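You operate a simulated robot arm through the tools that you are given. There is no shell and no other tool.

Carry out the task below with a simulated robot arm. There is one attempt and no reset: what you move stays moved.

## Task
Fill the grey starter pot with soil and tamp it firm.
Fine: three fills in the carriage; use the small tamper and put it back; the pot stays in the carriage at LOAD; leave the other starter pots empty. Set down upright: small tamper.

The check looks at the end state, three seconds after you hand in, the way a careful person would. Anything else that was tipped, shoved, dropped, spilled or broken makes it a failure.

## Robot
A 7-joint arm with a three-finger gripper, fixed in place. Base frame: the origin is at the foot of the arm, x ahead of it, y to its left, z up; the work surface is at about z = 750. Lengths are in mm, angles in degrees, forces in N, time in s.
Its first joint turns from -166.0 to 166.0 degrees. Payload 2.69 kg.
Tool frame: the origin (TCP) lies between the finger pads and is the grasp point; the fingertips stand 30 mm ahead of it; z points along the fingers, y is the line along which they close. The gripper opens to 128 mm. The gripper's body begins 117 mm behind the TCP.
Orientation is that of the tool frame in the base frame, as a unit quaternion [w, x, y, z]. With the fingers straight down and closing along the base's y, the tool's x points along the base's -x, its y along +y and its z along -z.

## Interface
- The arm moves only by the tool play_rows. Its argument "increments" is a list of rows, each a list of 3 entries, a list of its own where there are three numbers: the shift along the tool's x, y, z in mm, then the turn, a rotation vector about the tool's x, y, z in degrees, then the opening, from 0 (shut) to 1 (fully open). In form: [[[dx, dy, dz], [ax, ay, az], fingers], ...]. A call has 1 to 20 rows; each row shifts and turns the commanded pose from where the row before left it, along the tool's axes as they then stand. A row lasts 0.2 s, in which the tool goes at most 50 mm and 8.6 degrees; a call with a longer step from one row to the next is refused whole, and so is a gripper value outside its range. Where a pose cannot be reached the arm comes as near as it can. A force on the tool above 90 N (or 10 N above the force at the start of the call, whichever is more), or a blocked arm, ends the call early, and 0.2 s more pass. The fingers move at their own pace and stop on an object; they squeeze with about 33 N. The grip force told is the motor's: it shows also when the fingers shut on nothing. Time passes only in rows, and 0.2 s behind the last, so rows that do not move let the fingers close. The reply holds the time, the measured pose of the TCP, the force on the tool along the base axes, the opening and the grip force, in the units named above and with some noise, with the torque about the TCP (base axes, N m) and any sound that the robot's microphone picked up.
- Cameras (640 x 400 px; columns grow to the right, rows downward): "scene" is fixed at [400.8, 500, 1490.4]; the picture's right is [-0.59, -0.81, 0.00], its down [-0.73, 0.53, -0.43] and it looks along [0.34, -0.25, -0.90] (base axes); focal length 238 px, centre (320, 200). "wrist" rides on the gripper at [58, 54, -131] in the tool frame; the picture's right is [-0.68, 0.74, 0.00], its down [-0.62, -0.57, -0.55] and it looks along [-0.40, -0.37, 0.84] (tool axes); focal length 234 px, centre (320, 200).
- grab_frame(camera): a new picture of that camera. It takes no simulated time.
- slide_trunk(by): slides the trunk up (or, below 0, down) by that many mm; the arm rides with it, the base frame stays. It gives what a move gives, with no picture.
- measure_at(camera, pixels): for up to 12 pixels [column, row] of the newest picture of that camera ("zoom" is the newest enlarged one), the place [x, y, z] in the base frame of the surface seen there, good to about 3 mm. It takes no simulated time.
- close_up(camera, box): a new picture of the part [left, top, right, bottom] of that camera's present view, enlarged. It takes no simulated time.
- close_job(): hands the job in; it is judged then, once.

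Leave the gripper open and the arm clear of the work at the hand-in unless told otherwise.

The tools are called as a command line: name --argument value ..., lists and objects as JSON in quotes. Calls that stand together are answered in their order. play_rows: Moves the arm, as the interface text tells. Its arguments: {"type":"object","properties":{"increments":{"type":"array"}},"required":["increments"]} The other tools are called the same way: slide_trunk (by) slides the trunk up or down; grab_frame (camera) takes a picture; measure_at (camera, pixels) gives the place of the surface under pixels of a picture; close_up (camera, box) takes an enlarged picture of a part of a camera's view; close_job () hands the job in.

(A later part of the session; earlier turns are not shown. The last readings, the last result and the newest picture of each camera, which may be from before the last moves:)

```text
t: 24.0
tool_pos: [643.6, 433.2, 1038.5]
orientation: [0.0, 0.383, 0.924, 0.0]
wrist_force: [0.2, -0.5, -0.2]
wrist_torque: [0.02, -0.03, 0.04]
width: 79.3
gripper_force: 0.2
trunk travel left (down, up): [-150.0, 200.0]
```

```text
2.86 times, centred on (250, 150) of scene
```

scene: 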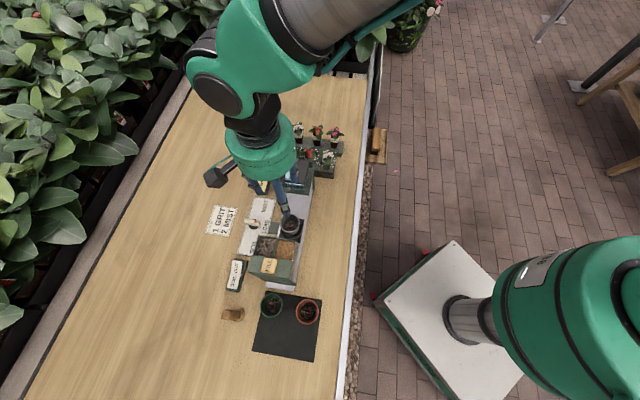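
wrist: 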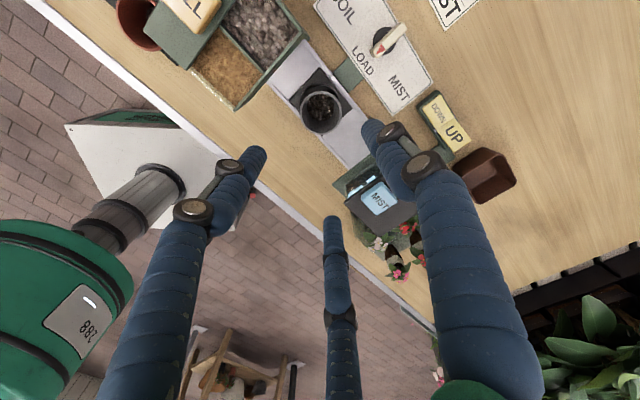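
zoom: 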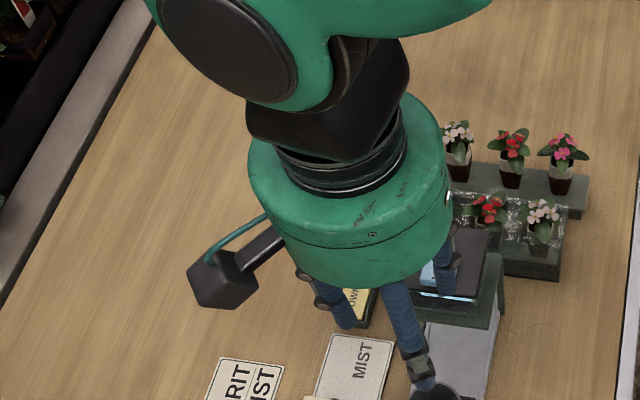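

measure_at --camera "zoom" --pixels '[[200, 265], [235, 285], [215, 295], [250, 290], [195, 285], [225, 265], [260, 250], [255, 210], [330, 280], [440, 230], [400, 270], [290, 240]]'

```text
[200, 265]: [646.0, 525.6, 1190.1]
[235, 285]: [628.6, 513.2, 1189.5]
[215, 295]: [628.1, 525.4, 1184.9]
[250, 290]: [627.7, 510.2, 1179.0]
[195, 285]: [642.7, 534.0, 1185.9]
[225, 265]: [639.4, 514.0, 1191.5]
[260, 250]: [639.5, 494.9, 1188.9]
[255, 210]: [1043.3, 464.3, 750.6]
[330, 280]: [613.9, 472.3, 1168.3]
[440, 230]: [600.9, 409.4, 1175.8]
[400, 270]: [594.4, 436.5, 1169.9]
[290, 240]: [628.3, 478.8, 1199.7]
```

The camera housing is small (about ±15–20 mm), so at the knob it will pass the hopper corner (623, 522) with about 8 mm or more to spare. I'll turn the tool −90° in place up here, then shift over the knob at z 1038 and look.

play_rows --increments '[[[0, 0, 0], [0, 0, -8.2], 0.6], [[0, 0, 0], [0, 0, -8.2], 0.6], [[0, 0, 0], [0, 0, -8.2], 0.6], [[0, 0, 0], [0, 0, -8.2], 0.6], [[0, 0, 0], [0, 0, -8.2], 0.6], [[0, 0, 0], [0, 0, -8.2], 0.6], [[0, 0, 0], [0, 0, -8.2], 0.6], [[0, 0, 0], [0, 0, -8.2], 0.6], [[0, 0, 0], [0, 0, -8.2], 0.6], [[0, 0, 0], [0, 0, -8.2], 0.6], [[0, 0, 0], [0, 0, -8.0], 0.6], [[-25, 0, 0], [0, 0, 0], 0.6], [[-25, 0, 0], [0, 0, 0], 0.6], [[-25, 0, 0], [0, 0, 0], 0.6], [[-25, 0, 0], [0, 0, 0], 0.6], [[-24, 0, 0], [0, 0, 0], 0.6], [[0, 0, 0], [0, 0, 0], 0.6]]'

grab_frame --camera "wrist"

grab_frame --camera "scene"

```text
t: 27.6
tool_pos: [733.7, 520.3, 1037.6]
orientation: [0.0, -0.383, 0.924, -0.001]
wrist_force: [0.2, -0.7, -1.2]
wrist_torque: [-0.01, 0.02, 0.02]
width: 76.6
gripper_force: 0.1
trunk travel left (down, up): [-150.0, 200.0]
```

```text
taken
```

wrist: 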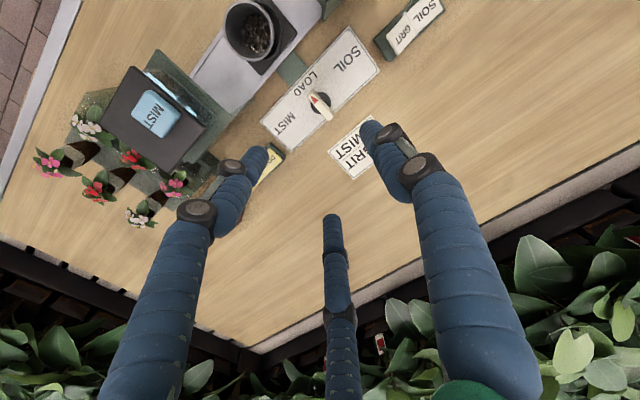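

```text
taken
```

scene: 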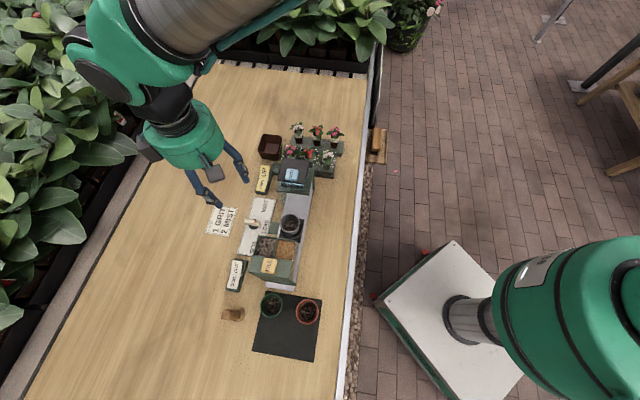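

The knob is right under the hand (about 320,103). I'll zoom and measure the handle once more from here.

close_up --camera "wrist" --box '[270, 60, 370, 140]'

```text
5.00 times, centred on (320, 100) of wrist
```

zoom: 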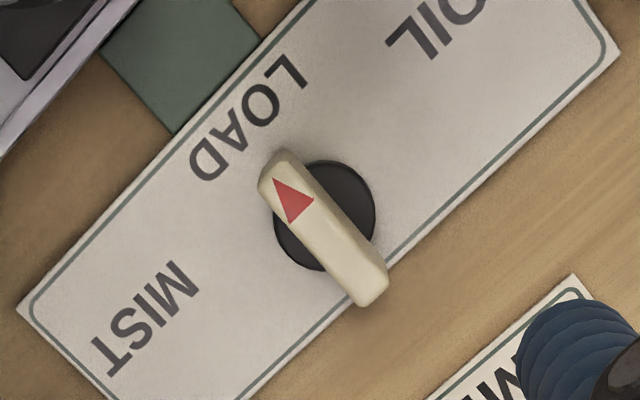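

measure_at --camera "zoom" --pixels '[[278, 162], [372, 292], [325, 225], [262, 185], [295, 165], [350, 300], [385, 275], [372, 205], [300, 258], [340, 165], [310, 240], [345, 225]]'

```text
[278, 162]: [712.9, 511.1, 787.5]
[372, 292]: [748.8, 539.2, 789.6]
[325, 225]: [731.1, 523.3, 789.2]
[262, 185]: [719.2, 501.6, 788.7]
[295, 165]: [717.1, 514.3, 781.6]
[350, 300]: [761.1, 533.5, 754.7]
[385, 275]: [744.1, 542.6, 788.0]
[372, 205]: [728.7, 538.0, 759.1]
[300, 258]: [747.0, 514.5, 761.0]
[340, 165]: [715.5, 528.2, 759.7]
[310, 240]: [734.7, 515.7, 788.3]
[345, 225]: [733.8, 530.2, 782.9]
```

Handle centre is about (731, 522.5), with its long axis along 45°. I'll shift 2.5 mm to centre and lower to z 850 first.

play_rows --increments '[[[0.4, 2.5, 20], [0, 0, 0], 0.6], [[0, 0, 40], [0, 0, 0], 0.6], [[0, 0, 40], [0, 0, 0], 0.6], [[0, 0, 40], [0, 0, 0], 0.6], [[0, 0, 30], [0, 0, 0], 0.6], [[0, 0, 17], [0, 0, 0], 0.6], [[0, 0, 0], [0, 0, 0], 0.6]]'

grab_frame --camera "wrist"

close_up --camera "scene" --box '[190, 130, 330, 290]'

```text
t: 29.2
tool_pos: [731.2, 522.6, 849.5]
orientation: [0.0, -0.383, 0.924, 0.001]
wrist_force: [-0.3, -0.3, 0.0]
wrist_torque: [-0.02, 0.04, 0.02]
width: 76.9
gripper_force: 0.1
trunk travel left (down, up): [-150.0, 200.0]
```

```text
taken
```

wrist: 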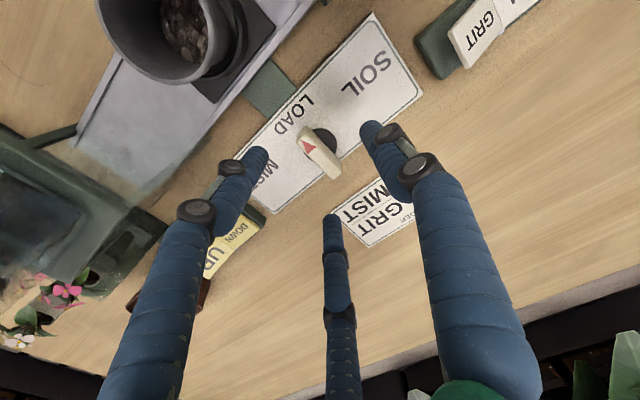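

```text
2.50 times, centred on (260, 210) of scene
```

zoom: 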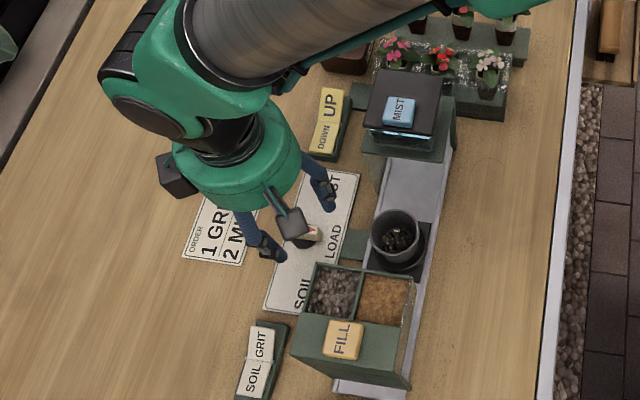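

Centred at (731.2, 522.6, 849.5). I'll check the gap between the camera housing (zoom 292,222) and the hopper corner (zoom 315,262) before going lower.

measure_at --camera "zoom" --pixels '[[280, 215], [295, 212], [302, 225], [285, 232], [300, 236], [290, 237], [315, 263], [318, 266], [330, 262], [310, 275], [304, 300], [295, 345]]'

```text
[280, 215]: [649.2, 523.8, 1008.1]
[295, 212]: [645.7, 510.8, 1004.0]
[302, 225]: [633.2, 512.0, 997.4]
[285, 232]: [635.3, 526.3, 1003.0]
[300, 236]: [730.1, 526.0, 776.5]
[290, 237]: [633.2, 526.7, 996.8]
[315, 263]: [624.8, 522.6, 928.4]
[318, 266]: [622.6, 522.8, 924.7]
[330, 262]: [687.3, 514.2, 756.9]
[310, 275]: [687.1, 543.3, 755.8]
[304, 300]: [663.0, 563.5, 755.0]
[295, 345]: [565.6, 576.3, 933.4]
```

The housing's face (x≈633) clears the hopper corner (x≈625) by 8 mm, and the turn moves it away. I'll lower to z 804 and close on the handle.

play_rows --increments '[[[0, 0, 15], [0, 0, 0], 0.6], [[0, 0, 15], [0, 0, 0], 0.6], [[0, 0, 10], [0, 0, 0], 0.6], [[0, 0, 5.5], [0, 0, 0], 0.6], [[0, 0, 0], [0, 0, 0], 0.45], [[0, 0, 0], [0, 0, 0], 0.3], [[0, 0, 0], [0, 0, 0], 0.2], [[0, 0, 0], [0, 0, 0], 0.1], [[0, 0, 0], [0, 0, 0], 0.0], [[0, 0, 0], [0, 0, 0], 0.0]]'

grab_frame --camera "wrist"

close_up --camera "wrist" --box '[260, 80, 400, 220]'

```text
t: 31.4
tool_pos: [734.7, 517.1, 803.6]
orientation: [0.001, -0.382, 0.924, 0.001]
wrist_force: [54.7, -46.0, -4.6]
wrist_torque: [-0.81, -1.48, -0.22]
width: 21.7
gripper_force: 45.1
trunk travel left (down, up): [-150.0, 200.0]
```

```text
taken
```

wrist: 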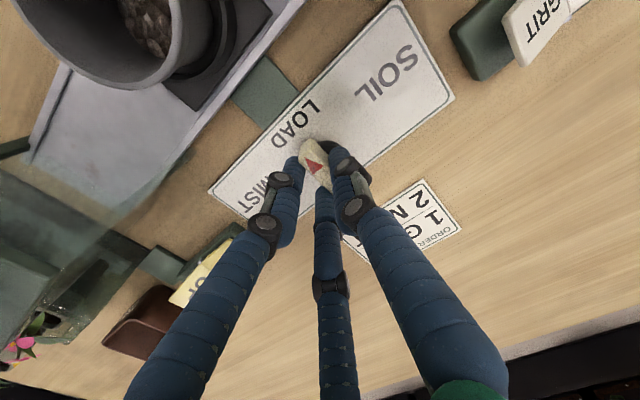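

```text
2.86 times, centred on (330, 150) of wrist
```

zoom: 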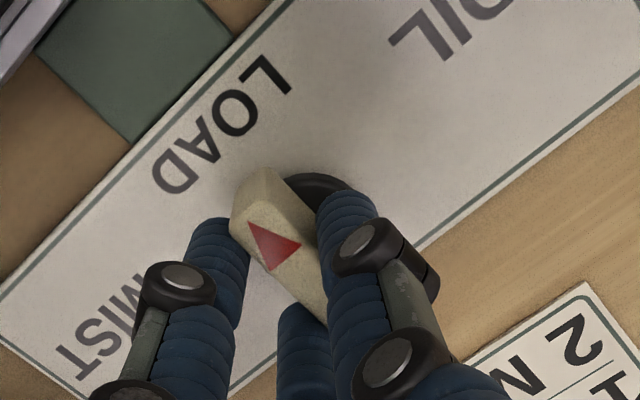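

The hand behaves as a three-finger centric gripper: it holds the flat handle off centre and pushes sideways with about 70 N toward (+x, −y). I'll move the commanded pose 6 mm along −tool y to take that load off, keeping the grip.

play_rows --increments '[[[0, -2, 0], [0, 0, 0], 0.0], [[0, -2, 0], [0, 0, 0], 0.0], [[0, -1.5, 0], [0, 0, 0], 0.0], [[0, 0, 0], [0, 0, 0], 0.0]]'

close_up --camera "wrist" --box '[260, 80, 400, 220]'

```text
t: 32.4
tool_pos: [735.3, 516.9, 803.2]
orientation: [-0.002, -0.384, 0.923, 0.0]
wrist_force: [28.0, -23.6, 1.0]
wrist_torque: [-0.44, -0.67, -0.17]
width: 21.5
gripper_force: 44.5
trunk travel left (down, up): [-150.0, 200.0]
```

```text
2.86 times, centred on (330, 150) of wrist
```

zoom: 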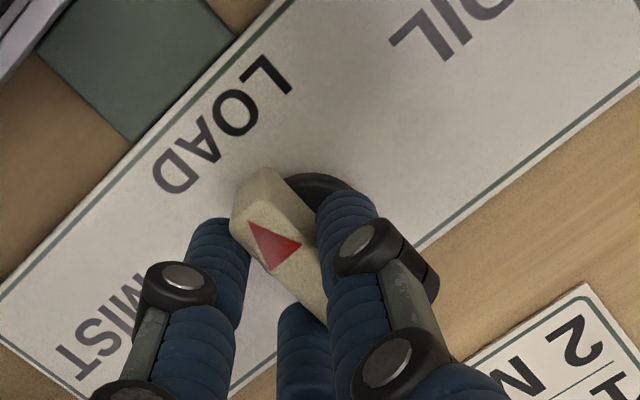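

The side load halved to 36 N. I'll shift another 5.5 mm the same way to null it.

play_rows --increments '[[[0, -2, 0], [0, 0, 0], 0.0], [[0, -2, 0], [0, 0, 0], 0.0], [[0, -1.5, 0], [0, 0, 0], 0.0], [[0, 0, 0], [0, 0, 0], 0.0]]'

```text
t: 33.4
tool_pos: [734.9, 516.7, 802.6]
orientation: [-0.002, -0.383, 0.924, 0.0]
wrist_force: [-31.7, 29.4, 3.2]
wrist_torque: [0.88, 0.78, 0.12]
width: 21.6
gripper_force: 45.5
trunk travel left (down, up): [-150.0, 200.0]
```

The load reversed (about 43 N the other way), so I overshot; I'll go back 3 mm.

play_rows --increments '[[[0, 1.5, 0], [0, 0, 0], 0.0], [[0, 1.5, 0], [0, 0, 0], 0.0], [[0, 0, 0], [0, 0, 0], 0.0]]'

```text
t: 34.2
tool_pos: [734.6, 516.7, 802.7]
orientation: [-0.001, -0.383, 0.924, 0.0]
wrist_force: [-37.9, 25.9, 1.6]
wrist_torque: [0.65, 1.06, 0.16]
width: 21.5
gripper_force: 44.9
trunk travel left (down, up): [-150.0, 200.0]
```

Little change; there may be lag in the arm. I'll hold still for a few rows and read again.

play_rows --increments '[[[0, 0, 0], [0, 0, 0], 0.0], [[0, 0, 0], [0, 0, 0], 0.0], [[0, 0, 0], [0, 0, 0], 0.0]]'

```text
t: 35.0
tool_pos: [735.2, 516.6, 804.6]
orientation: [0.0, -0.383, 0.924, -0.002]
wrist_force: [-43.3, 25.0, -2.0]
wrist_torque: [0.62, 1.1, 0.16]
width: 21.5
gripper_force: 45.7
trunk travel left (down, up): [-150.0, 200.0]
```

Steady at about 48 N toward (−x, +y). I'll shift another 2.5 mm along +tool y.

play_rows --increments '[[[0, 1.2, 0], [0, 0, 0], 0.0], [[0, 1.3, 0], [0, 0, 0], 0.0], [[0, 0, 0], [0, 0, 0], 0.0], [[0, 0, 0], [0, 0, 0], 0.0]]'

```text
t: 36.0
tool_pos: [734.4, 517.8, 803.6]
orientation: [-0.001, -0.383, 0.924, -0.001]
wrist_force: [-14.4, -6.7, -7.0]
wrist_torque: [-0.04, 0.35, 0.16]
width: 21.7
gripper_force: 44.8
trunk travel left (down, up): [-150.0, 200.0]
```

Nearly free now (16 N). The knob's pivot lies about 5.4 mm along +tool y from the TCP, so I'll turn +7.5° per row about that point: first 15° to see how the knob answers.

play_rows --increments '[[[0.7, 0.05, 0], [0, 0, 7.5], 0.0], [[0.7, 0.05, 0], [0, 0, 7.5], 0.0], [[0, 0, 0], [0, 0, 0], 0.0]]'

grab_frame --camera "wrist"

close_up --camera "scene" --box '[190, 150, 330, 290]'

```text
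t: 36.8
tool_pos: [734.4, 515.8, 803.9]
orientation: [0.0, -0.259, 0.966, 0.0]
wrist_force: [-7.8, -11.4, -8.2]
wrist_torque: [-0.28, 0.31, 0.05]
width: 21.7
gripper_force: 45.2
trunk travel left (down, up): [-150.0, 200.0]
```

```text
taken
```

wrist: 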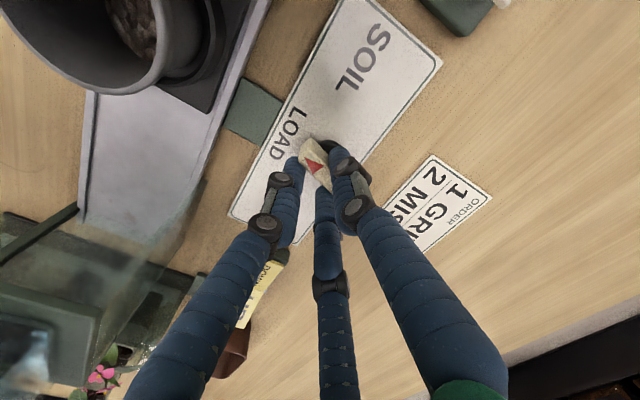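

```text
2.86 times, centred on (260, 220) of scene
```

zoom: 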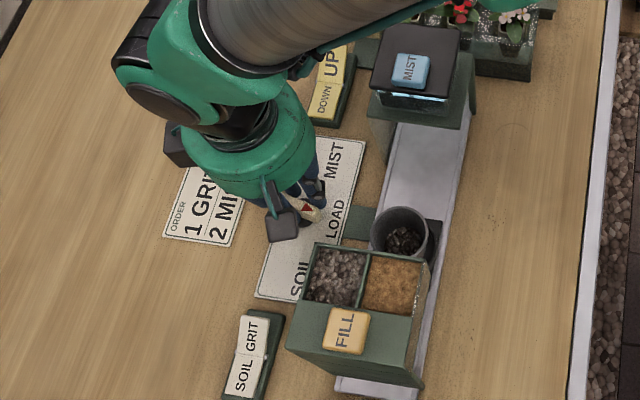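

The handle turned with the hand and the pot's carriage moved toward the hopper, with little force. I'll continue in 6° rows for another 36°.

play_rows --increments '[[[0.56, 0.03, 0], [0, 0, 6], 0.0], [[0.56, 0.03, 0], [0, 0, 6], 0.0], [[0.56, 0.03, 0], [0, 0, 6], 0.0], [[0.56, 0.03, 0], [0, 0, 6], 0.0], [[0.56, 0.03, 0], [0, 0, 6], 0.0], [[0.56, 0.03, 0], [0, 0, 6], 0.0], [[0, 0, 0], [0, 0, 0], 0.0]]'

grab_frame --camera "wrist"

close_up --camera "scene" --box '[190, 150, 330, 290]'

```text
t: 38.4
tool_pos: [729.7, 517.2, 803.8]
orientation: [0.0, 0.053, 0.999, 0.0]
wrist_force: [-5.8, 6.7, -7.3]
wrist_torque: [0.29, 0.42, 0.02]
width: 21.7
gripper_force: 44.8
trunk travel left (down, up): [-150.0, 200.0]
```

```text
taken
```

wrist: 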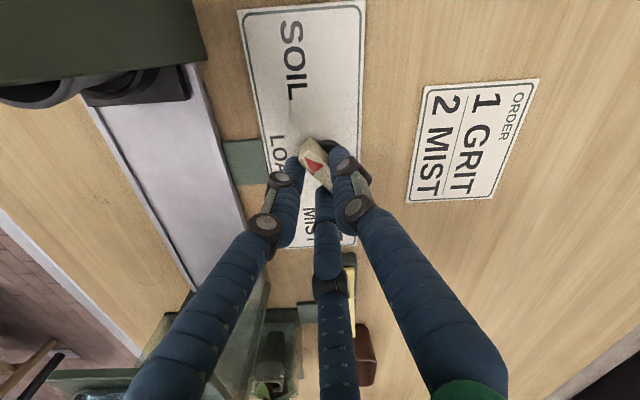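

```text
2.86 times, centred on (260, 220) of scene
```

zoom: 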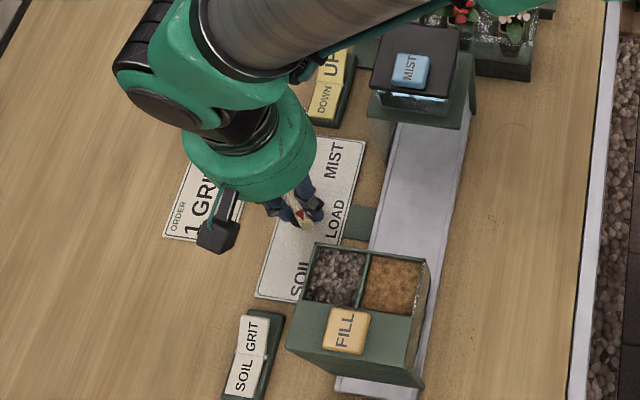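

The carriage is now going under the hopper (knob at about 51°). I'll continue in small steps, reading the torque to feel an end stop or notch.

play_rows --increments '[[[0.47, 0.02, 0], [0, 0, 5], 0.0], [[0.37, 0.02, 0], [0, 0, 4], 0.0], [[0, 0, 0], [0, 0, 0], 0.0]]'

close_up --camera "wrist" --box '[200, 0, 420, 200]'

```text
t: 39.2
tool_pos: [729.4, 517.1, 804.1]
orientation: [0.001, 0.131, 0.991, 0.0]
wrist_force: [-2.6, 20.9, -9.1]
wrist_torque: [0.57, 0.05, 0.07]
width: 21.7
gripper_force: 45.0
trunk travel left (down, up): [-150.0, 200.0]
```

```text
2.00 times, centred on (310, 100) of wrist
```

zoom: 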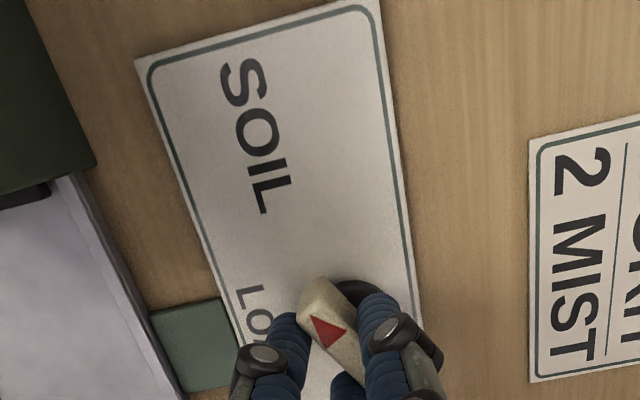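

close_up --camera "wrist" --box '[275, 110, 385, 200]'

close_up --camera "scene" --box '[230, 190, 300, 250]'

```text
4.44 times, centred on (330, 155) of wrist
```

zoom: 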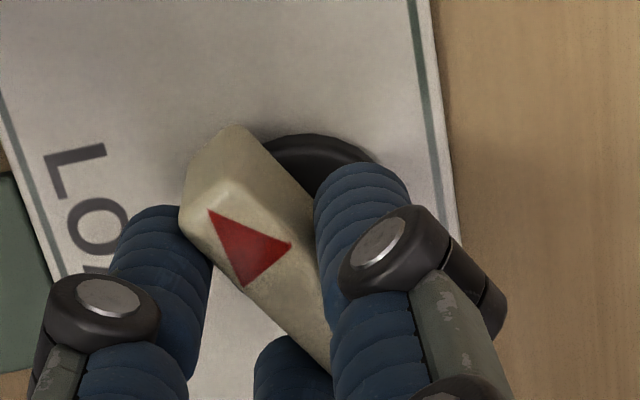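

```text
6.67 times, centred on (265, 220) of scene
```

zoom: 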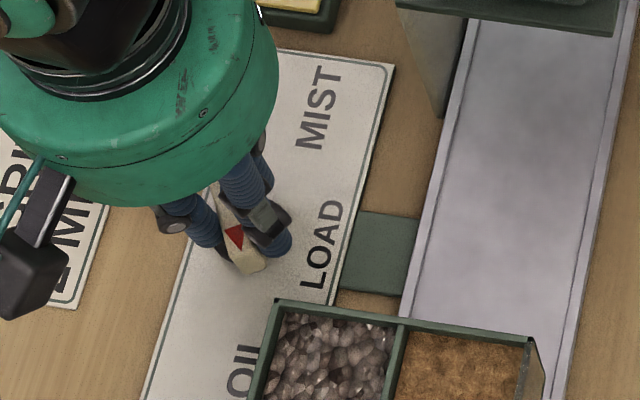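

At 60° turned there is no stop yet (torque about z 0.07 N·m). I'll continue 5° at a time.

play_rows --increments '[[[0.47, 0.02, 0], [0, 0, 5], 0.0], [[0, 0, 0], [0, 0, 0], 0.0]]'

play_rows --increments '[[[0.47, 0.02, 0], [0, 0, 5], 0.0], [[0, 0, 0], [0, 0, 0], 0.0]]'

close_up --camera "wrist" --box '[275, 110, 385, 200]'

```text
t: 39.8
tool_pos: [728.8, 518.4, 804.0]
orientation: [0.0, 0.174, 0.985, 0.0]
wrist_force: [-2.7, 19.9, -6.5]
wrist_torque: [0.52, -0.2, 1.51]
width: 23.0
gripper_force: 44.6
trunk travel left (down, up): [-150.0, 200.0]
```

```text
t: 40.4
tool_pos: [727.6, 516.8, 804.8]
orientation: [0.0, 0.216, 0.976, -0.001]
wrist_force: [-1.0, 9.9, -2.0]
wrist_torque: [0.49, 0.22, 2.49]
width: 25.4
gripper_force: 44.7
trunk travel left (down, up): [-150.0, 200.0]
```

```text
4.44 times, centred on (330, 155) of wrist
```

zoom: 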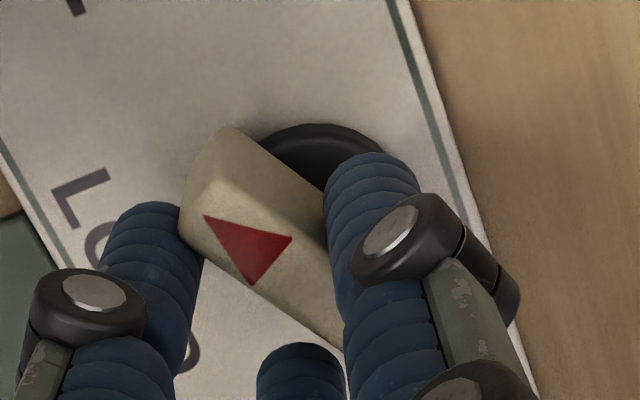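

The torque rose to 1.5 then 2.5 N·m and the fingers spread: the end stop (SOIL) is at about 60°. I'll turn back 9° to take the strain off, then open the fingers.

play_rows --increments '[[[-0.47, 0.02, 0], [0, 0, -5], 0.0], [[-0.37, 0.02, 0], [0, 0, -4], 0.0], [[0, 0, 0], [0, 0, 0], 0.0]]'

play_rows --increments '[[[0, 0, 0], [0, 0, 0], 0.25], [[0, 0, 0], [0, 0, 0], 0.4], [[0, 0, 0], [0, 0, 0], 0.6], [[0, 0, 0], [0, 0, 0], 0.6]]'

grab_frame --camera "wrist"

close_up --camera "wrist" --box '[275, 90, 385, 180]'

```text
t: 41.2
tool_pos: [729.9, 518.3, 803.3]
orientation: [0.001, 0.138, 0.99, 0.001]
wrist_force: [11.7, 23.9, -5.0]
wrist_torque: [0.66, -0.46, 0.32]
width: 22.1
gripper_force: 44.4
trunk travel left (down, up): [-150.0, 200.0]
```

```text
t: 42.2
tool_pos: [729.0, 516.3, 803.5]
orientation: [0.0, 0.138, 0.99, 0.0]
wrist_force: [0.4, 0.2, 0.6]
wrist_torque: [0.01, 0.01, 0.0]
width: 76.8
gripper_force: 0.0
trunk travel left (down, up): [-150.0, 200.0]
```

```text
taken
```

wrist: 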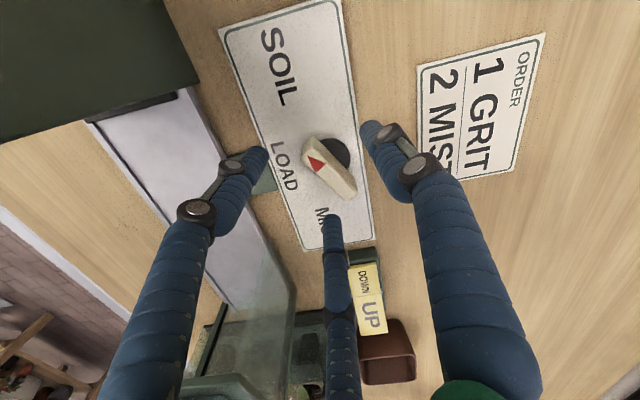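

```text
4.44 times, centred on (330, 135) of wrist
```

zoom: 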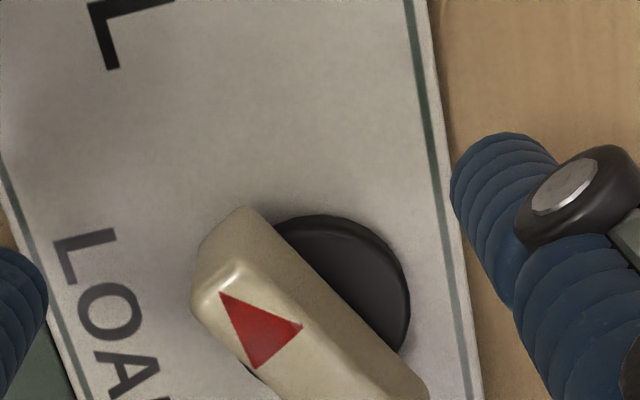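

Released. I'll measure the handle's ends (wrist 309,148 and 348,190) to see the knob's true angle.

measure_at --camera "wrist" --pixels '[[307, 152], [313, 142], [349, 190], [340, 195], [353, 180], [328, 170], [280, 60], [283, 165]]'

```text
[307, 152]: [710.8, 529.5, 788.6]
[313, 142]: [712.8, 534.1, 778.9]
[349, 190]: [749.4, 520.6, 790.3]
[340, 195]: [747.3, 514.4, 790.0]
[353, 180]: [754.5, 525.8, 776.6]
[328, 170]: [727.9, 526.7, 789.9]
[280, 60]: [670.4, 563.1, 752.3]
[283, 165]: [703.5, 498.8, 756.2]
```

The handle now lies at about 165°, i.e. 60° turned, arrow toward SOIL. I'll rise straight up to z 1040, then shut the fingers and go over the FILL button at (542, 537).

play_rows --increments '[[[0, 0, -10], [0, 0, 0], 0.6], [[0, 0, -25], [0, 0, 0], 0.6], [[0, 0, -40], [0, 0, 0], 0.6], [[0, 0, -40], [0, 0, 0], 0.6], [[0, 0, -40], [0, 0, 0], 0.6], [[0, 0, -40], [0, 0, 0], 0.6], [[0, 0, -42], [0, 0, 0], 0.3], [[31, -5.2, 0], [0, 0, 0], 0.0], [[31, -5.2, 0], [0, 0, 0], 0.0], [[31, -5.2, 0], [0, 0, 0], 0.0], [[31, -5.2, 0], [0, 0, 0], 0.0], [[31, -5.2, 0], [0, 0, 0], 0.0], [[30.6, -5.3, 0], [0, 0, 0], 0.0], [[0, 0, 0], [0, 0, 0], 0.0]]'

grab_frame --camera "wrist"

grab_frame --camera "scene"

```text
t: 45.2
tool_pos: [540.2, 536.8, 1042.1]
orientation: [-0.001, 0.138, 0.99, 0.0]
wrist_force: [0.8, -0.6, 0.4]
wrist_torque: [-0.02, -0.02, 0.01]
width: 1.7
gripper_force: 31.5
trunk travel left (down, up): [-150.0, 200.0]
```

```text
taken
```

wrist: 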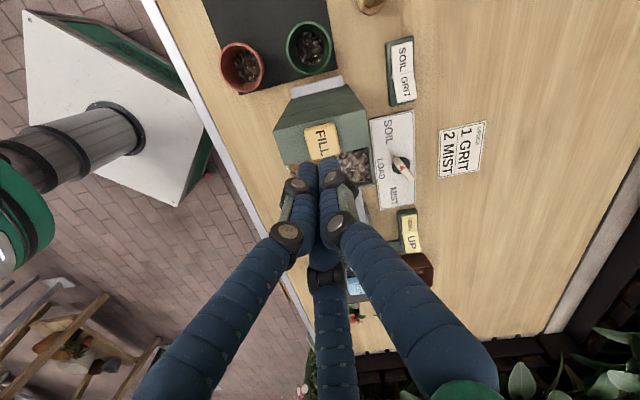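

```text
taken
```

scene: 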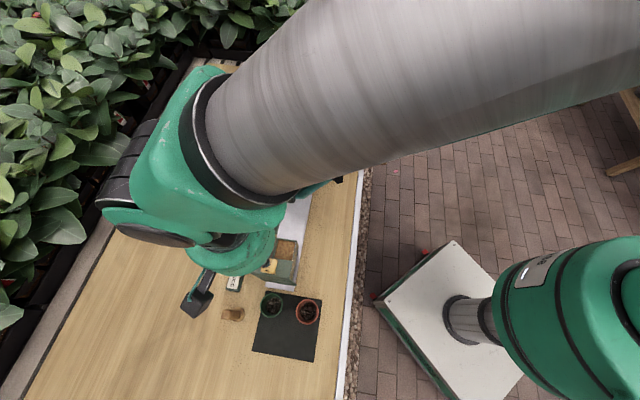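

The shut fingertips are right over FILL (about 322,140). I'll lower to about TCP 983, just above the button (top z 947, tips 30 mm ahead).

play_rows --increments '[[[0, 0, 20], [0, 0, 0], 0.0], [[0, 0, 20], [0, 0, 0], 0.0], [[0, 0, 12], [0, 0, 0], 0.0], [[0, 0, 6], [0, 0, 0], 0.0], [[0, 0, 0], [0, 0, 0], 0.0]]'

close_up --camera "wrist" --box '[240, 80, 400, 220]'

```text
t: 46.4
tool_pos: [543.4, 538.0, 981.9]
orientation: [0.0, 0.139, 0.99, 0.001]
wrist_force: [-0.5, 0.2, -0.7]
wrist_torque: [0.0, -0.01, 0.02]
width: 2.0
gripper_force: 30.7
trunk travel left (down, up): [-150.0, 200.0]
```

```text
2.86 times, centred on (320, 150) of wrist
```

zoom: 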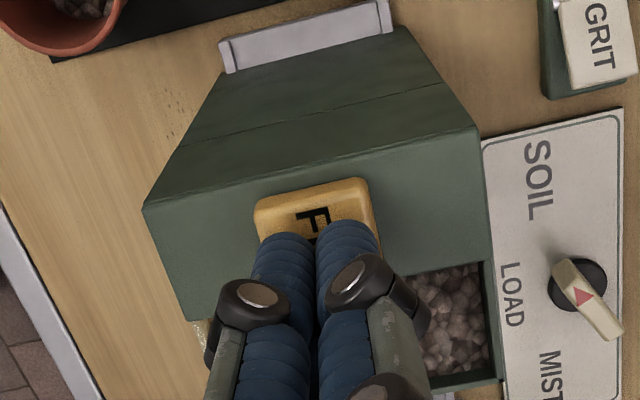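

Fingertips are just above the button. I'll go down 2 mm per row for 4 rows and read the force and sound.

play_rows --increments '[[[0, 0, 2], [0, 0, 0], 0.0], [[0, 0, 2], [0, 0, 0], 0.0], [[0, 0, 0], [0, 0, 0], 0.0]]'

```text
t: 47.2
tool_pos: [543.5, 537.7, 979.1]
orientation: [0.001, 0.138, 0.99, 0.0]
wrist_force: [0.2, 0.6, -1.1]
wrist_torque: [0.02, 0.0, 0.03]
width: 2.2
gripper_force: 31.4
trunk travel left (down, up): [-150.0, 200.0]
```

No contact yet at z 979. Two more mm steps down.

play_rows --increments '[[[0, 0, 1.5], [0, 0, 0], 0.0], [[0, 0, 1.5], [0, 0, 0], 0.0], [[0, 0, 0], [0, 0, 0], 0.0]]'

```text
t: 48.0
tool_pos: [541.3, 537.6, 975.6]
orientation: [-0.001, 0.138, 0.99, -0.001]
wrist_force: [0.3, -0.3, 0.4]
wrist_torque: [0.01, -0.02, 0.03]
width: 2.0
gripper_force: 31.5
trunk travel left (down, up): [-150.0, 200.0]
```

Still free at 975.6. Continuing down in 1.5 mm steps.

play_rows --increments '[[[0, 0, 1.5], [0, 0, 0], 0.0], [[0, 0, 1.5], [0, 0, 0], 0.0], [[0, 0, 0], [0, 0, 0], 0.0]]'

```text
t: 48.8
tool_pos: [542.2, 537.0, 972.9]
orientation: [0.0, 0.139, 0.99, 0.001]
wrist_force: [-0.9, -0.1, 0.2]
wrist_torque: [0.0, 0.0, 0.0]
width: 5.8
gripper_force: 31.7
trunk travel left (down, up): [-150.0, 200.0]
```

The finger width rose to 5.8 mm with no vertical force. I'll look closely before pressing further.

close_up --camera "wrist" --box '[260, 100, 380, 200]'

close_up --camera "scene" --box '[200, 200, 330, 300]'

```text
4.00 times, centred on (320, 150) of wrist
```

zoom: 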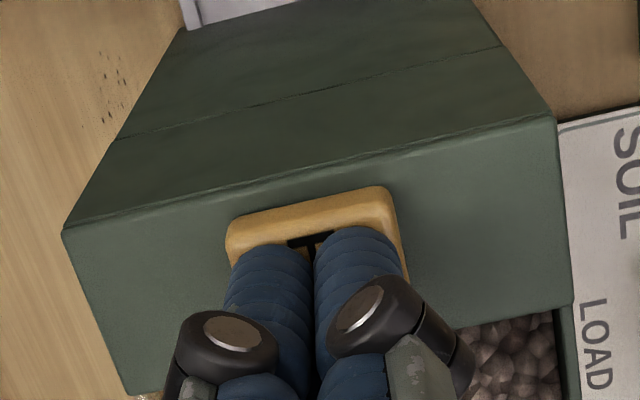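

```text
4.00 times, centred on (265, 250) of scene
```

zoom: 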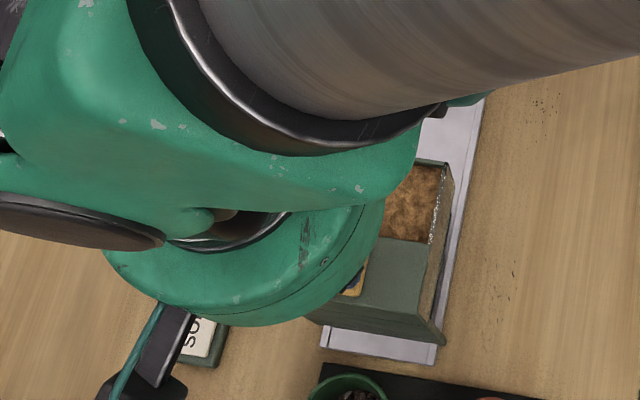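

The tips rest at the button's face now. I'll keep pressing in 1.5 mm steps.

play_rows --increments '[[[0, 0, 1.5], [0, 0, 0], 0.0], [[0, 0, 0], [0, 0, 0], 0.0]]'

play_rows --increments '[[[0, 0, 1.5], [0, 0, 0], 0.0], [[0, 0, 0], [0, 0, 0], 0.0]]'

```text
t: 49.4
tool_pos: [541.7, 537.1, 971.5]
orientation: [0.0, 0.139, 0.99, 0.0]
wrist_force: [1.0, -0.8, 1.0]
wrist_torque: [0.01, -0.04, -0.01]
width: 6.0
gripper_force: 31.2
trunk travel left (down, up): [-150.0, 200.0]
```

```text
t: 50.0
tool_pos: [541.4, 538.6, 969.0]
orientation: [0.0, 0.139, 0.99, 0.001]
wrist_force: [1.1, -0.5, 1.8]
wrist_torque: [-0.01, 0.0, 0.0]
width: 6.2
gripper_force: 31.1
trunk travel left (down, up): [-150.0, 200.0]
heard: click
```

A click: the FILL button registered. I'll rise 20 mm to let it spring back and wait a moment while the soil falls, listening for sounds.

play_rows --increments '[[[0, 0, -8], [0, 0, 0], 0.0], [[0, 0, -12], [0, 0, 0], 0.0], [[0, 0, 0], [0, 0, 0], 0.0], [[0, 0, 0], [0, 0, 0], 0.0], [[0, 0, 0], [0, 0, 0], 0.0], [[0, 0, 0], [0, 0, 0], 0.0], [[0, 0, 0], [0, 0, 0], 0.0]]'

grab_frame --camera "wrist"

grab_frame --camera "scene"

```text
t: 51.6
tool_pos: [540.5, 536.6, 989.4]
orientation: [-0.001, 0.138, 0.99, -0.001]
wrist_force: [-0.8, 0.4, 0.1]
wrist_torque: [0.0, 0.0, -0.01]
width: 1.7
gripper_force: 31.5
trunk travel left (down, up): [-150.0, 200.0]
```

```text
taken
```

wrist: 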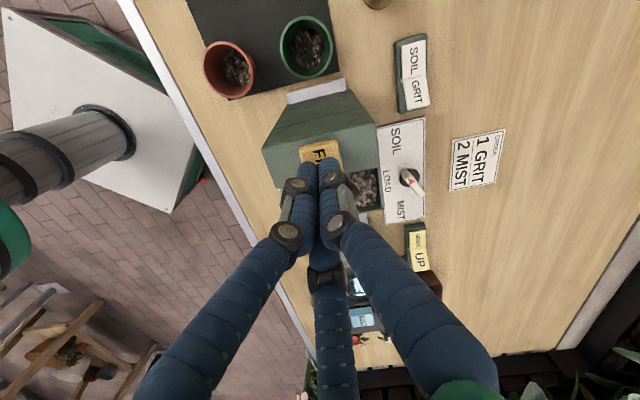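

```text
taken
```

scene: 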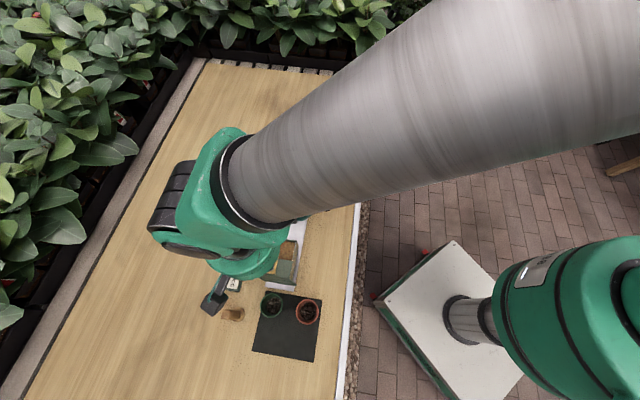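

I'll check the hopper's soil compartment in the scene view (around 288,250) to see whether its level dropped.

close_up --camera "scene" --box '[265, 230, 315, 275]'

measure_at --camera "scene" --pixels '[[287, 250], [285, 254], [291, 248], [289, 257], [297, 243]]'

```text
8.89 times, centred on (290, 252) of scene
```

zoom: 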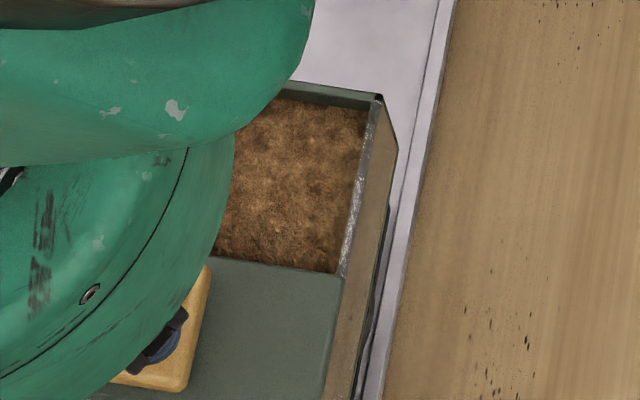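

```text
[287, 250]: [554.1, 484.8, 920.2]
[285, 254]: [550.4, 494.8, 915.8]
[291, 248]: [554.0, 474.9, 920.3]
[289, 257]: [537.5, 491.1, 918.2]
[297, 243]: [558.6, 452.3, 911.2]
```

The soil level fell by about 3–4 mm (923.8 → 920.2 at the same pixel), so one fill was dispensed. Second press: back down 20.5 mm with small final steps.

play_rows --increments '[[[0, 0, 10], [0, 0, 0], 0.0], [[0, 0, 6], [0, 0, 0], 0.0], [[0, 0, 2], [0, 0, 0], 0.0], [[0, 0, 1.5], [0, 0, 0], 0.0], [[0, 0, 1], [0, 0, 0], 0.0], [[0, 0, 0], [0, 0, 0], 0.0]]'

```text
t: 53.0
tool_pos: [542.1, 538.4, 969.6]
orientation: [-0.001, 0.139, 0.99, 0.001]
wrist_force: [1.5, 0.2, 2.3]
wrist_torque: [0.01, -0.04, 0.0]
width: 6.3
gripper_force: 31.0
trunk travel left (down, up): [-150.0, 200.0]
heard: click
```

Second click heard. Rising 20 mm and waiting, then checking the hopper level.

play_rows --increments '[[[0, 0, -8], [0, 0, 0], 0.0], [[0, 0, -12.5], [0, 0, 0], 0.0], [[0, 0, 0], [0, 0, 0], 0.0], [[0, 0, 0], [0, 0, 0], 0.0], [[0, 0, 0], [0, 0, 0], 0.0], [[0, 0, 0], [0, 0, 0], 0.0], [[0, 0, 0], [0, 0, 0], 0.0]]'

close_up --camera "scene" --box '[265, 230, 315, 275]'

grab_frame --camera "scene"

measure_at --camera "scene" --pixels '[[287, 250], [285, 254], [291, 248], [289, 257]]'

```text
t: 54.6
tool_pos: [543.4, 537.6, 989.7]
orientation: [0.0, 0.139, 0.99, 0.0]
wrist_force: [-0.1, 0.1, -0.5]
wrist_torque: [0.02, 0.0, -0.01]
width: 2.3
gripper_force: 31.4
trunk travel left (down, up): [-150.0, 200.0]
```

```text
8.89 times, centred on (290, 252) of scene
```

zoom: 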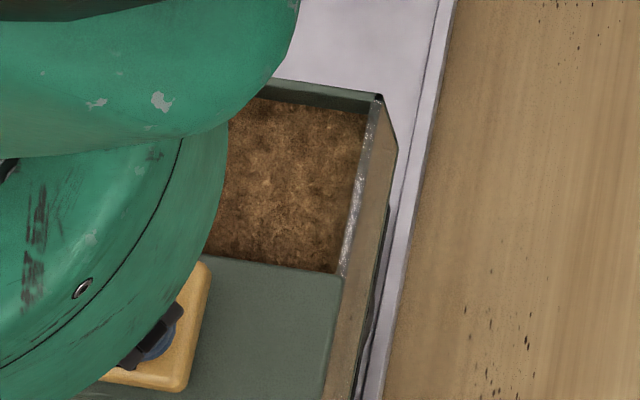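

```text
taken
```

scene: 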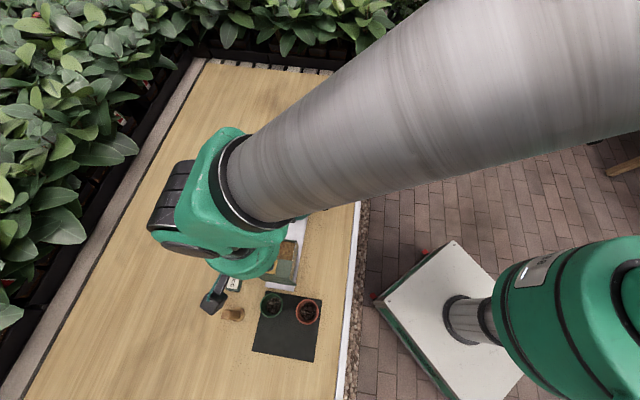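

```text
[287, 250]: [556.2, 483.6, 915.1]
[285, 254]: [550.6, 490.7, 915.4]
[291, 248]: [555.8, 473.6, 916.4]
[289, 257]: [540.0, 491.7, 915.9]
```

The level dropped again (to about 915.7). Third and last press now.

play_rows --increments '[[[0, 0, 10], [0, 0, 0], 0.0], [[0, 0, 6], [0, 0, 0], 0.0], [[0, 0, 2], [0, 0, 0], 0.0], [[0, 0, 1.5], [0, 0, 0], 0.0], [[0, 0, 1], [0, 0, 0], 0.0], [[0, 0, 0], [0, 0, 0], 0.0]]'

```text
t: 56.0
tool_pos: [541.2, 538.4, 969.6]
orientation: [0.001, 0.138, 0.99, 0.0]
wrist_force: [0.8, 0.0, 2.4]
wrist_torque: [0.01, -0.02, -0.01]
width: 6.0
gripper_force: 31.6
trunk travel left (down, up): [-150.0, 200.0]
heard: click
```

Third click. I'll rise clear to about z 1040, waiting for the soil to settle, and check the level.

play_rows --increments '[[[0, 0, -8], [0, 0, 0], 0.0], [[0, 0, -12], [0, 0, 0], 0.0], [[0, 0, -25], [0, 0, 0], 0.0], [[0, 0, -25], [0, 0, 0], 0.0], [[0, 0, 0], [0, 0, 0], 0.0], [[0, 0, 0], [0, 0, 0], 0.0], [[0, 0, 0], [0, 0, 0], 0.0], [[0, 0, 0], [0, 0, 0], 0.0]]'

grab_frame --camera "scene"

measure_at --camera "scene" --pixels '[[287, 250], [285, 254], [291, 248], [289, 257]]'

grab_frame --camera "wrist"

```text
t: 57.8
tool_pos: [541.3, 537.6, 1038.3]
orientation: [0.0, 0.138, 0.99, 0.0]
wrist_force: [0.0, -0.1, 0.2]
wrist_torque: [-0.03, 0.0, 0.03]
width: 2.2
gripper_force: 31.5
trunk travel left (down, up): [-150.0, 200.0]
```

```text
taken
```

scene: 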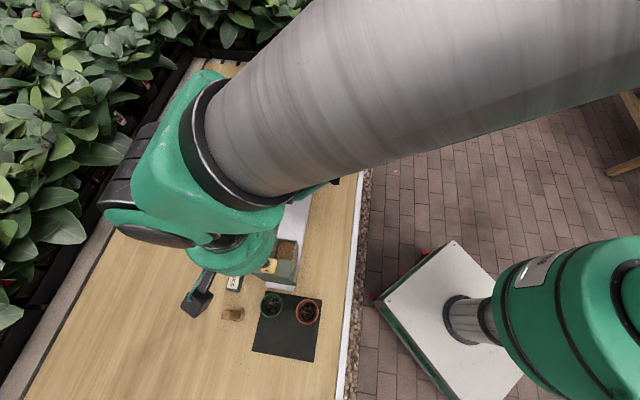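

```text
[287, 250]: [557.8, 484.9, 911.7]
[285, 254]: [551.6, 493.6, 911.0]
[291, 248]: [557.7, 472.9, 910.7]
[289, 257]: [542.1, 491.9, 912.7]
```

```text
taken
```

wrist: 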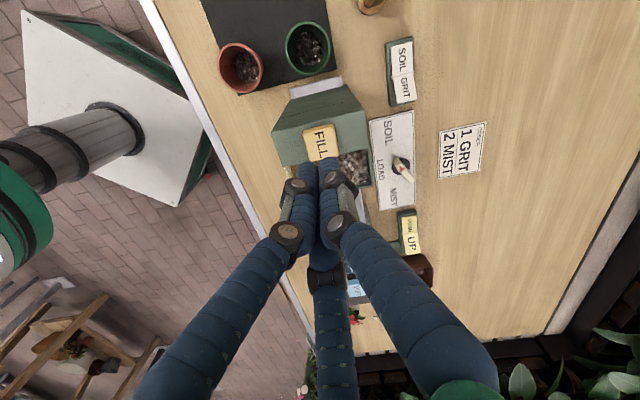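

Level is now about 911.5: three equal fills of about 4 mm each. I'll go back over the knob along the same path, opening the fingers on the way, and lower to z 850 first.

play_rows --increments '[[[-31, 5.2, 0], [0, 0, 0], 0.0], [[-31, 5.2, 0], [0, 0, 0], 0.0], [[-31, 5.2, 0], [0, 0, 0], 0.0], [[-31, 5.2, 0], [0, 0, 0], 0.3], [[-31, 5.2, 0], [0, 0, 0], 0.6], [[-30.6, 5.3, 0], [0, 0, 0], 0.6], [[0, 0, 30], [0, 0, 0], 0.6], [[0, 0, 40], [0, 0, 0], 0.6], [[0, 0, 40], [0, 0, 0], 0.6], [[0, 0, 40], [0, 0, 0], 0.6], [[0, 0, 30], [0, 0, 0], 0.6], [[0, 0, 0], [0, 0, 0], 0.6]]'

grab_frame --camera "wrist"

```text
t: 60.4
tool_pos: [727.8, 515.4, 858.0]
orientation: [0.0, 0.139, 0.99, 0.0]
wrist_force: [-0.3, 0.0, 0.1]
wrist_torque: [0.0, 0.05, -0.02]
width: 76.8
gripper_force: 0.0
trunk travel left (down, up): [-150.0, 200.0]
```

```text
taken
```

wrist: 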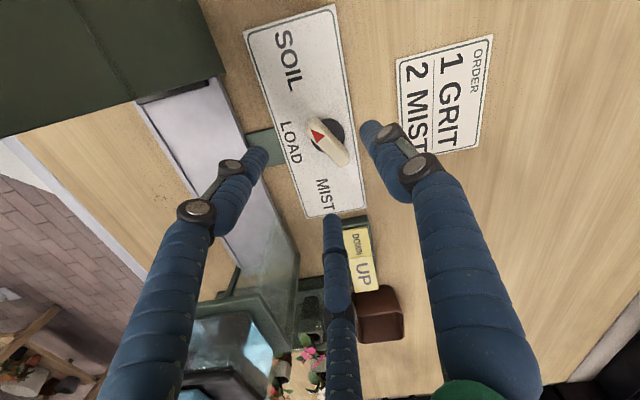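

Over the knob again. I'll nudge 1 mm, lower to z 804 and close on the handle.

play_rows --increments '[[[-0.7, 1.0, 20], [0, 0, 0], 0.6], [[0, 0, 18], [0, 0, 0], 0.6], [[0, 0, 10], [0, 0, 0], 0.6], [[0, 0, 6], [0, 0, 0], 0.6], [[0, 0, 0], [0, 0, 0], 0.4], [[0, 0, 0], [0, 0, 0], 0.25], [[0, 0, 0], [0, 0, 0], 0.1], [[0, 0, 0], [0, 0, 0], 0.0], [[0, 0, 0], [0, 0, 0], 0.0]]'

close_up --camera "wrist" --box '[260, 90, 400, 200]'

```text
t: 62.4
tool_pos: [729.7, 517.7, 804.9]
orientation: [-0.001, 0.139, 0.99, 0.0]
wrist_force: [3.0, 16.1, -3.3]
wrist_torque: [0.45, -0.14, 0.59]
width: 22.2
gripper_force: 44.8
trunk travel left (down, up): [-150.0, 200.0]
```

```text
3.64 times, centred on (330, 145) of wrist
```

zoom: 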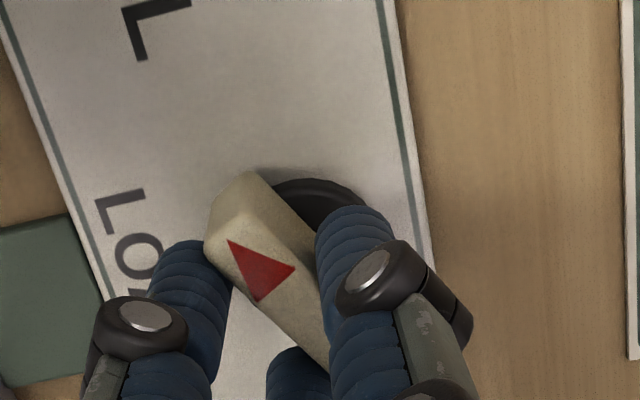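

A good grip with only 16 N side load. I'll turn back −60° gently, 4° per row about the pivot, to bring the carriage to LOAD.

play_rows --increments '[[[-0.2, 0.0, 0], [0, 0, -2], 0.0], [[-0.38, 0.01, 0], [0, 0, -4], 0.0], [[-0.38, 0.01, 0], [0, 0, -4], 0.0], [[-0.38, 0.01, 0], [0, 0, -4], 0.0], [[-0.38, 0.01, 0], [0, 0, -4], 0.0], [[-0.38, 0.01, 0], [0, 0, -4], 0.0], [[-0.38, 0.01, 0], [0, 0, -4], 0.0], [[-0.38, 0.01, 0], [0, 0, -4], 0.0], [[-0.38, 0.01, 0], [0, 0, -4], 0.0], [[-0.38, 0.01, 0], [0, 0, -4], 0.0], [[-0.38, 0.01, 0], [0, 0, -4], 0.0], [[0, 0, 0], [0, 0, 0], 0.0]]'

grab_frame --camera "wrist"

close_up --camera "scene" --box '[190, 150, 330, 290]'

```text
t: 65.0
tool_pos: [733.2, 517.2, 805.6]
orientation: [0.001, -0.226, 0.974, -0.001]
wrist_force: [-4.2, -6.1, 13.4]
wrist_torque: [0.01, 0.06, 0.06]
width: 21.6
gripper_force: 45.0
trunk travel left (down, up): [-150.0, 200.0]
```

```text
taken
```

wrist: 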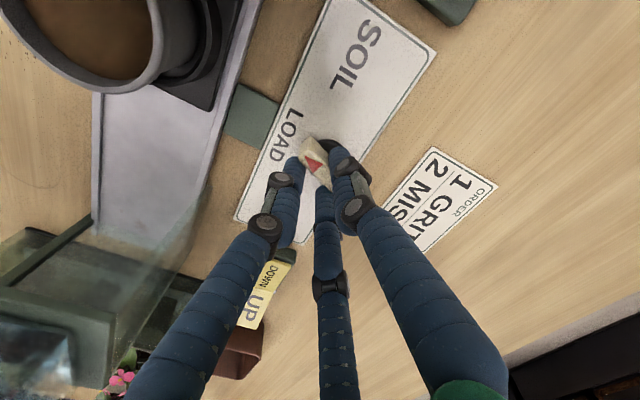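

```text
2.86 times, centred on (260, 220) of scene
```

zoom: 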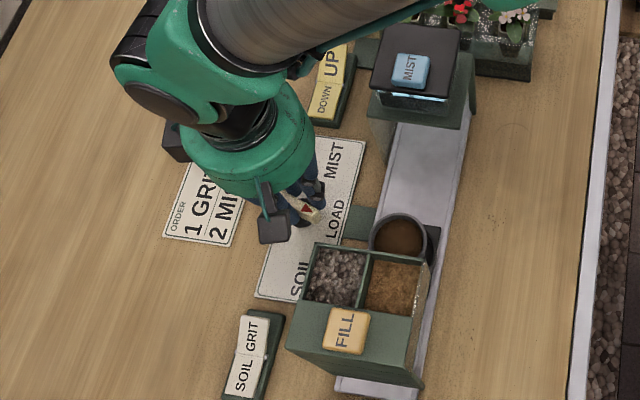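

The pot comes out filled with brown soil. The tool is at −26°; I'll turn the remaining 19° to −45° and look.

play_rows --increments '[[[-0.38, 0.01, 0], [0, 0, -4], 0.0], [[-0.38, 0.01, 0], [0, 0, -4], 0.0], [[-0.38, 0.01, 0], [0, 0, -4], 0.0], [[-0.38, 0.01, 0], [0, 0, -4], 0.0], [[-0.28, 0.01, 0], [0, 0, -3], 0.0], [[0, 0, 0], [0, 0, 0], 0.0]]'

grab_frame --camera "wrist"

close_up --camera "scene" --box '[250, 195, 310, 245]'

measure_at --camera "zoom" --pixels '[[320, 200]]'

```text
t: 66.4
tool_pos: [736.1, 515.8, 805.3]
orientation: [-0.001, -0.384, 0.923, -0.001]
wrist_force: [-1.3, -26.0, 10.1]
wrist_torque: [-0.34, -0.05, 0.01]
width: 21.4
gripper_force: 45.8
trunk travel left (down, up): [-150.0, 200.0]
```

```text
taken
```

wrist: 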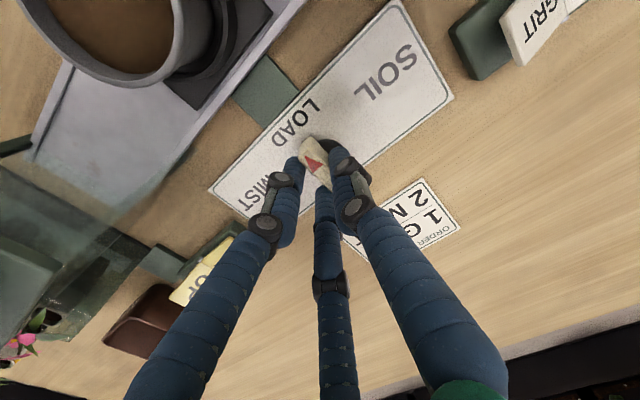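

```text
8.00 times, centred on (280, 220) of scene
```

zoom: 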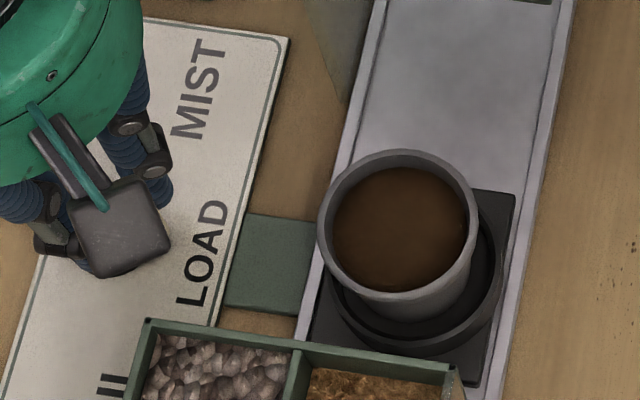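

```text
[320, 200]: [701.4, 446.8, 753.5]
```

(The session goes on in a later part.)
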